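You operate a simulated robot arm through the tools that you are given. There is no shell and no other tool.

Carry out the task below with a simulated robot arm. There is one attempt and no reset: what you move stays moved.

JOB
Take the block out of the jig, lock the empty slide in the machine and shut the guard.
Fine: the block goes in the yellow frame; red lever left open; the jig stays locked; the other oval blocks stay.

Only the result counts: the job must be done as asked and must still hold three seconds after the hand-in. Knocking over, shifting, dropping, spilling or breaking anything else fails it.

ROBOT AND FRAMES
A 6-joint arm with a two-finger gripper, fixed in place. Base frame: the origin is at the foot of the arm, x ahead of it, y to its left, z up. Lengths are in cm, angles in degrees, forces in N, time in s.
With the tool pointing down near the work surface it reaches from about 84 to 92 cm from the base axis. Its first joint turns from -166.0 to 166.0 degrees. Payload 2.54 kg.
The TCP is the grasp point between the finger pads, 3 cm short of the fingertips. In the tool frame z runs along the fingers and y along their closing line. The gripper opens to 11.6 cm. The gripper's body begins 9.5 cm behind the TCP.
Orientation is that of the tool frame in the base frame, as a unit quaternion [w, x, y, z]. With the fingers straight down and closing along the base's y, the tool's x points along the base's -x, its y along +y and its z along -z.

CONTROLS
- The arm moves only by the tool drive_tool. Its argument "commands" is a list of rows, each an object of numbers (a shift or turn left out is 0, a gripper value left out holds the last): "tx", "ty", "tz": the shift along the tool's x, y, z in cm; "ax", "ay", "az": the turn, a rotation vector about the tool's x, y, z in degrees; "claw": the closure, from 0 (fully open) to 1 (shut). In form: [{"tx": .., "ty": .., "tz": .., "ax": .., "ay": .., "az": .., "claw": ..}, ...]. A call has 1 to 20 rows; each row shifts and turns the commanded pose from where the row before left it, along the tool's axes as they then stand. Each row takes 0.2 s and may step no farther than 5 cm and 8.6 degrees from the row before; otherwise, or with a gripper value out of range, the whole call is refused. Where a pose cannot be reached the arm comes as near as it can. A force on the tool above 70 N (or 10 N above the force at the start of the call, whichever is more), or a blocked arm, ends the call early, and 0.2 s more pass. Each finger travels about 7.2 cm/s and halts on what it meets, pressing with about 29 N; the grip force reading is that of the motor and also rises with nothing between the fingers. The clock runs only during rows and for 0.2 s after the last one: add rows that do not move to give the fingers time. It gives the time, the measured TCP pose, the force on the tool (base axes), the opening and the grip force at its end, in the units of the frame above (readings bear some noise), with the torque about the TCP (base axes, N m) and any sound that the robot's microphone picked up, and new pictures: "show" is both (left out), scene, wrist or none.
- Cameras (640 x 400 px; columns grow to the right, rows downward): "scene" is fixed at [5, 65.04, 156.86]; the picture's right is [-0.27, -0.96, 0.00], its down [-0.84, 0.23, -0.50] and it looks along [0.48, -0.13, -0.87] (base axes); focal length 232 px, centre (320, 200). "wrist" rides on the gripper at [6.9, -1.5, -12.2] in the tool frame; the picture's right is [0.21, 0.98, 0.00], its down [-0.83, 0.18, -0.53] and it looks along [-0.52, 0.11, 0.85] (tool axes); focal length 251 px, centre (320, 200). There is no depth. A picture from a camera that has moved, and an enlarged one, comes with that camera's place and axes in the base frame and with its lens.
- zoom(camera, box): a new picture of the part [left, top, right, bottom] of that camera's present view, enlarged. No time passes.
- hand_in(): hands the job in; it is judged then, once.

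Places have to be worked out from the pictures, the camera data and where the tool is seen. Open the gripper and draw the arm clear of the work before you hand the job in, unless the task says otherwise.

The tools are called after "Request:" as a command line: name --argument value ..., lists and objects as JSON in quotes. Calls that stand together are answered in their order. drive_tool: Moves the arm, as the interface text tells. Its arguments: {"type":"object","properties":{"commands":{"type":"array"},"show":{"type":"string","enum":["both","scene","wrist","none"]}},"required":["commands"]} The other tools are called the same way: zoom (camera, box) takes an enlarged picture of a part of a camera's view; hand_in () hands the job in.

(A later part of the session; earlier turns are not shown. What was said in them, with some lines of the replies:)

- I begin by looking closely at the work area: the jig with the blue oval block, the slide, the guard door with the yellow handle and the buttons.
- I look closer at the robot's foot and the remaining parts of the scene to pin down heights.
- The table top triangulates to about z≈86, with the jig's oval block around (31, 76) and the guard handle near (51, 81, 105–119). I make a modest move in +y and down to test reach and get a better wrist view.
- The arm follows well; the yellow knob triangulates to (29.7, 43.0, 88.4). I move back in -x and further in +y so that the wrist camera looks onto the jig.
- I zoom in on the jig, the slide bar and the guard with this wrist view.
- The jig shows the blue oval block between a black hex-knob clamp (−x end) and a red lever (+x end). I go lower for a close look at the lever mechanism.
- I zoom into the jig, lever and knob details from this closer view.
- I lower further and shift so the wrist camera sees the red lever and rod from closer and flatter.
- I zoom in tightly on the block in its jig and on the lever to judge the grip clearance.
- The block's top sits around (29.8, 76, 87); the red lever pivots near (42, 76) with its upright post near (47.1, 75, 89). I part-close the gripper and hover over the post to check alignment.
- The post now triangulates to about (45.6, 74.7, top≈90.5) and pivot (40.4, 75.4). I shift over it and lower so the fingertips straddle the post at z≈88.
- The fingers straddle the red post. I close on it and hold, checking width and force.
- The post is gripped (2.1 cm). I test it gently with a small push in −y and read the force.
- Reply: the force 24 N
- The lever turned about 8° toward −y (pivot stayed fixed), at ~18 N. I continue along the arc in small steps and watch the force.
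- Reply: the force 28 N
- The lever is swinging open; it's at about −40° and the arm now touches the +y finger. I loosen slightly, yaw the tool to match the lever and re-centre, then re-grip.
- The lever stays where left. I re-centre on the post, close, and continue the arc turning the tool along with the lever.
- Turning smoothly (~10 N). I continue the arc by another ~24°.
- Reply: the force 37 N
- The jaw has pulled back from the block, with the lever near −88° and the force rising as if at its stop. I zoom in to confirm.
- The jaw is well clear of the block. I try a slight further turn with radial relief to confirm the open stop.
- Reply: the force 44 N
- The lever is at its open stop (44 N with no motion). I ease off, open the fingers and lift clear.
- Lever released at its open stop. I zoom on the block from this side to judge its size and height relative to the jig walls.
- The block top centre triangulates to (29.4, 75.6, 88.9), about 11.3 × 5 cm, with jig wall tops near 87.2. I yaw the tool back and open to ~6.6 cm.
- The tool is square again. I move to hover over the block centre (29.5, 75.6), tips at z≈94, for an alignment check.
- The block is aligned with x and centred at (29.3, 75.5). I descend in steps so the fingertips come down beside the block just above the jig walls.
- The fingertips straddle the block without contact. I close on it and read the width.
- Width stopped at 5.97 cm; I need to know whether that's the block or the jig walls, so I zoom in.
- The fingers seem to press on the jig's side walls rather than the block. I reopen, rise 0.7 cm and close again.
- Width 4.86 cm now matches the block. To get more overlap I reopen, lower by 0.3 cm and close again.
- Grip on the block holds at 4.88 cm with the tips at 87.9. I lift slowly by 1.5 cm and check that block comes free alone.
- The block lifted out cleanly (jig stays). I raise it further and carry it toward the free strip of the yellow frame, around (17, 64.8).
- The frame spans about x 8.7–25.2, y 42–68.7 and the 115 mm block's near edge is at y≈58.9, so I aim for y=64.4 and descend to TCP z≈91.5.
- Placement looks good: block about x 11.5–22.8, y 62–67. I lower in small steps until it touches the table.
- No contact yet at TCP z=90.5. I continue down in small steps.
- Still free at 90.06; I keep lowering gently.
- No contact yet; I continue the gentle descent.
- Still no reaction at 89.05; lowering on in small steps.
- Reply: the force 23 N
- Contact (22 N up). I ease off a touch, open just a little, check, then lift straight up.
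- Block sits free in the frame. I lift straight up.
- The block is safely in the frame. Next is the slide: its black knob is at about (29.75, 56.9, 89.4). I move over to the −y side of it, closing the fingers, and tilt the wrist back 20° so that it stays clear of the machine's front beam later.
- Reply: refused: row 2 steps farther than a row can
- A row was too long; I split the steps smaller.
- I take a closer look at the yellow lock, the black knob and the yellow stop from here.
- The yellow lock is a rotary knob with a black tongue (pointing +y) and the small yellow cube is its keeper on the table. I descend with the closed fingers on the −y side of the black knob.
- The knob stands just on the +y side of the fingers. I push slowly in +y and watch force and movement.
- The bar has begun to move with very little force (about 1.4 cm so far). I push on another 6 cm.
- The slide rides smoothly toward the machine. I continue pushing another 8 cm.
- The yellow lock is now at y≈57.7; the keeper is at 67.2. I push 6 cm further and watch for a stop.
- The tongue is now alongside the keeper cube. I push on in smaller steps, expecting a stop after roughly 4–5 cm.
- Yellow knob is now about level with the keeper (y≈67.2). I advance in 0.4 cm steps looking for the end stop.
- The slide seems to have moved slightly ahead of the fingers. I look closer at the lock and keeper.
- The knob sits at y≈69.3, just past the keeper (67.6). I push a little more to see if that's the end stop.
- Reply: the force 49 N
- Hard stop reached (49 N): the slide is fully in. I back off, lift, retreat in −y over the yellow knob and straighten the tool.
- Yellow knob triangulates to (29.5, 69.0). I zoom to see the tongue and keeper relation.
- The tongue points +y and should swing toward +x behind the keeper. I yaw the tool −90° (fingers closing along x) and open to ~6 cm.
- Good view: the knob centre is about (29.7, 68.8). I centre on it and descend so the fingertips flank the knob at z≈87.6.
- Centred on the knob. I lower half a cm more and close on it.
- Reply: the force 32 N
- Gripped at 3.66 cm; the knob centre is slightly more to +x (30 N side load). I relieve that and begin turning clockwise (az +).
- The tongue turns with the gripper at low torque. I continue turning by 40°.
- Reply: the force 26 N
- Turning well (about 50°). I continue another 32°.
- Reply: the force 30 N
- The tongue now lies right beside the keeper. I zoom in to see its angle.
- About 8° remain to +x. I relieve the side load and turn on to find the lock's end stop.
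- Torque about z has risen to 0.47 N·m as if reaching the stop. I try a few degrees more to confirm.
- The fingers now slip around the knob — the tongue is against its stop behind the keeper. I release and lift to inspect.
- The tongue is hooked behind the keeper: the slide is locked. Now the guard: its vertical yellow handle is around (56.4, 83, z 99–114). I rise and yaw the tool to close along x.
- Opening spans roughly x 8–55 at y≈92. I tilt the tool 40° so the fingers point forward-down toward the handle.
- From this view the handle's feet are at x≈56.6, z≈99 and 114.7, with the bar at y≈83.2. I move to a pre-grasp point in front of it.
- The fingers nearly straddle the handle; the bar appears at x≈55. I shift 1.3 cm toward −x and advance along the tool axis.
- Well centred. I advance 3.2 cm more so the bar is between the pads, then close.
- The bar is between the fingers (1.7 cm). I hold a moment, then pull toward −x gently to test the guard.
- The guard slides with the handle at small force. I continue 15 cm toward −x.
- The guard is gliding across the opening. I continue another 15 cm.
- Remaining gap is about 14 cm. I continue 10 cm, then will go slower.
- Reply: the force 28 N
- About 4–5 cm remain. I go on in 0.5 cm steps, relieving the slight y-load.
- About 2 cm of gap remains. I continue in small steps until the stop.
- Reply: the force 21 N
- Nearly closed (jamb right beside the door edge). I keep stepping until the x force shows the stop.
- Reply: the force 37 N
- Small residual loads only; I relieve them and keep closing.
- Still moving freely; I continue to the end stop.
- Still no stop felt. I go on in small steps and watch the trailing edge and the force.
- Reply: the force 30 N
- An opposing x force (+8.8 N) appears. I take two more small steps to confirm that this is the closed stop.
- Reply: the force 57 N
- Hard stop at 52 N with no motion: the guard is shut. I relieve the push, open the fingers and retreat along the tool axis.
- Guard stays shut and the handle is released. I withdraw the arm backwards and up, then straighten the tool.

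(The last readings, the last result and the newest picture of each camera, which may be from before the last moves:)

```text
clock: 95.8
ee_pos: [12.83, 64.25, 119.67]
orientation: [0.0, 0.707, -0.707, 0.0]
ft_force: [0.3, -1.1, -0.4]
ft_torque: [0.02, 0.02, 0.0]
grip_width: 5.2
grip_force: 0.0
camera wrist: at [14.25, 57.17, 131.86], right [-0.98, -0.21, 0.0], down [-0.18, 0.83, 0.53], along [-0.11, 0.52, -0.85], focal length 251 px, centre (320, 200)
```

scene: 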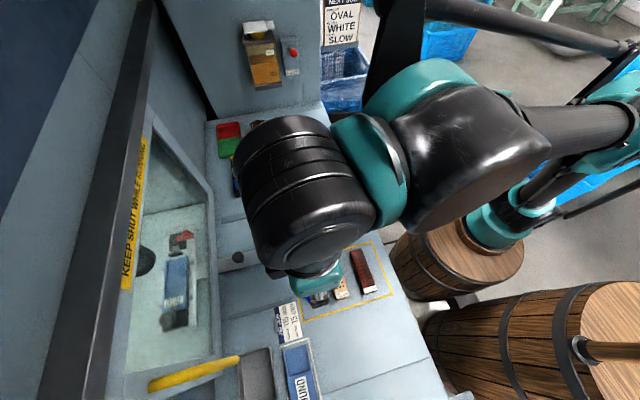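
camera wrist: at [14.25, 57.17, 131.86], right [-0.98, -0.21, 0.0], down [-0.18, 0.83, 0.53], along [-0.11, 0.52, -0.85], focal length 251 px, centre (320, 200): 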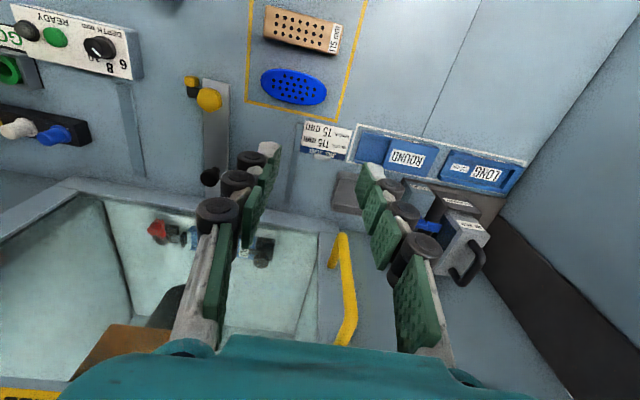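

Everything looks right from here. I move the arm back toward its starting place, clear of the work.

Request:
drive_tool --commands '[{"tx": 4.2, "ty": -2, "tz": -0.8}, {"tx": 4.2, "ty": -2, "tz": -0.8}, {"tx": 4.2, "ty": -2, "tz": -0.8}, {"tx": 4.2, "ty": -2, "tz": -0.8}, {"tx": 4.2, "ty": -2, "tz": -0.8}, {"tx": 4.2, "ty": -2, "tz": -0.8}, {"tx": 4.2, "ty": -2, "tz": -0.8}, {"tx": 4.2, "ty": -2, "tz": -0.8, "claw": 0}, {}, {}]' --show "both"

Request:
zoom --camera "scene" --box '[120, 100, 420, 340]'

Request:
zoom --camera "scene" --box '[250, 210, 410, 330]'

Request:
zoom --camera "scene" --box '[80, 200, 280, 400]'

```text
clock: 98.0
ee_pos: [29.17, 30.49, 126.05]
orientation: [0.0, 0.707, -0.707, -0.001]
ft_force: [0.3, 0.6, 0.0]
ft_torque: [0.01, 0.01, -0.02]
grip_width: 11.59
grip_force: 0.1
camera wrist: at [30.63, 23.56, 138.26], right [-0.98, -0.21, 0.0], down [-0.18, 0.83, 0.53], along [-0.11, 0.52, -0.84], focal length 251 px, centre (320, 200)
```

scene: 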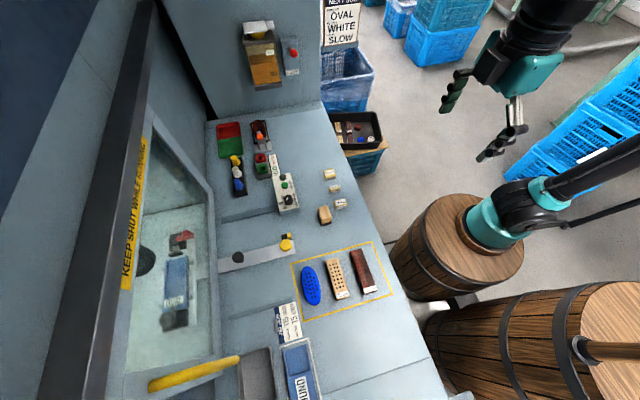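
wrist: 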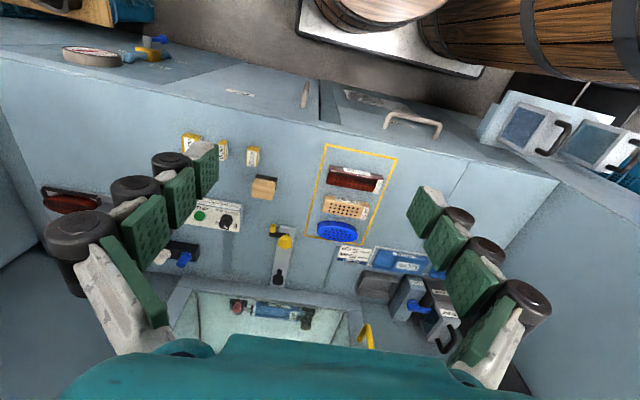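

```text
1.67 times, centred on (270, 220) of scene
camera zoom: at [5.0, 65.04, 156.86], right [-0.27, -0.96, 0.0], down [-0.84, 0.23, -0.5], along [0.48, -0.13, -0.87], focal length 386 px, centre (403, 167)
```

zoom: 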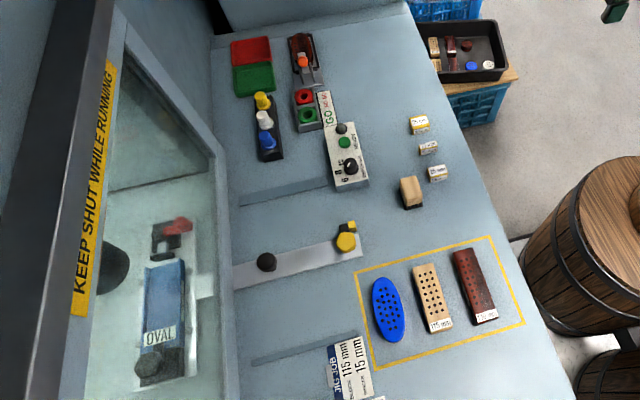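

```text
3.33 times, centred on (330, 270) of scene
camera zoom: at [5.0, 65.04, 156.86], right [-0.27, -0.96, 0.0], down [-0.84, 0.23, -0.5], along [0.48, -0.13, -0.87], focal length 773 px, centre (287, -33)
```

zoom: 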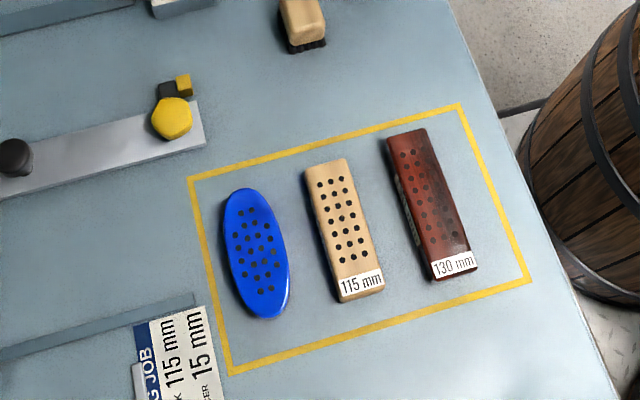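

```text
2.00 times, centred on (180, 300) of scene
camera zoom: at [5.0, 65.04, 156.86], right [-0.27, -0.96, 0.0], down [-0.84, 0.23, -0.5], along [0.48, -0.13, -0.87], focal length 464 px, centre (600, 0)
```

zoom: 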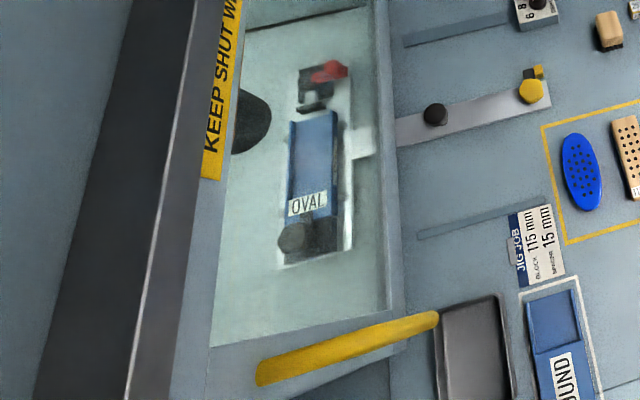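

Final check: block lies in the yellow frame, slide is in and locked with the tongue behind the keeper, red lever is open, the jig knob is untouched, the guard is shut, and the arm is clear with the gripper open. I hand the job in.

Request:
hand_in

```text
The job is handed in.
```

The job is done and handed in; it returned no verdict, so what follows is what the last pictures and readings showed.

- **Block:** the blue oval block is out of the jig and lies inside the yellow frame, beside the 115 mm and 130 mm blocks, which were not touched.
- **Red lever:** it is at its open stop and was left there.
- **Jig:** its black lock knob was not moved, so the jig stays locked.
- **Slide:** the empty slide was pushed into the machine until it hit its end stop. The yellow lock knob is turned so its tongue sits behind the small keeper block.
- **Guard:** it was slid shut to its end stop, which held against about 52 N, and it did not spring back when released.
- **Other items:** the trays, gauges, spacers and other oval blocks look unmoved. The arm is back near its starting place with the gripper open.
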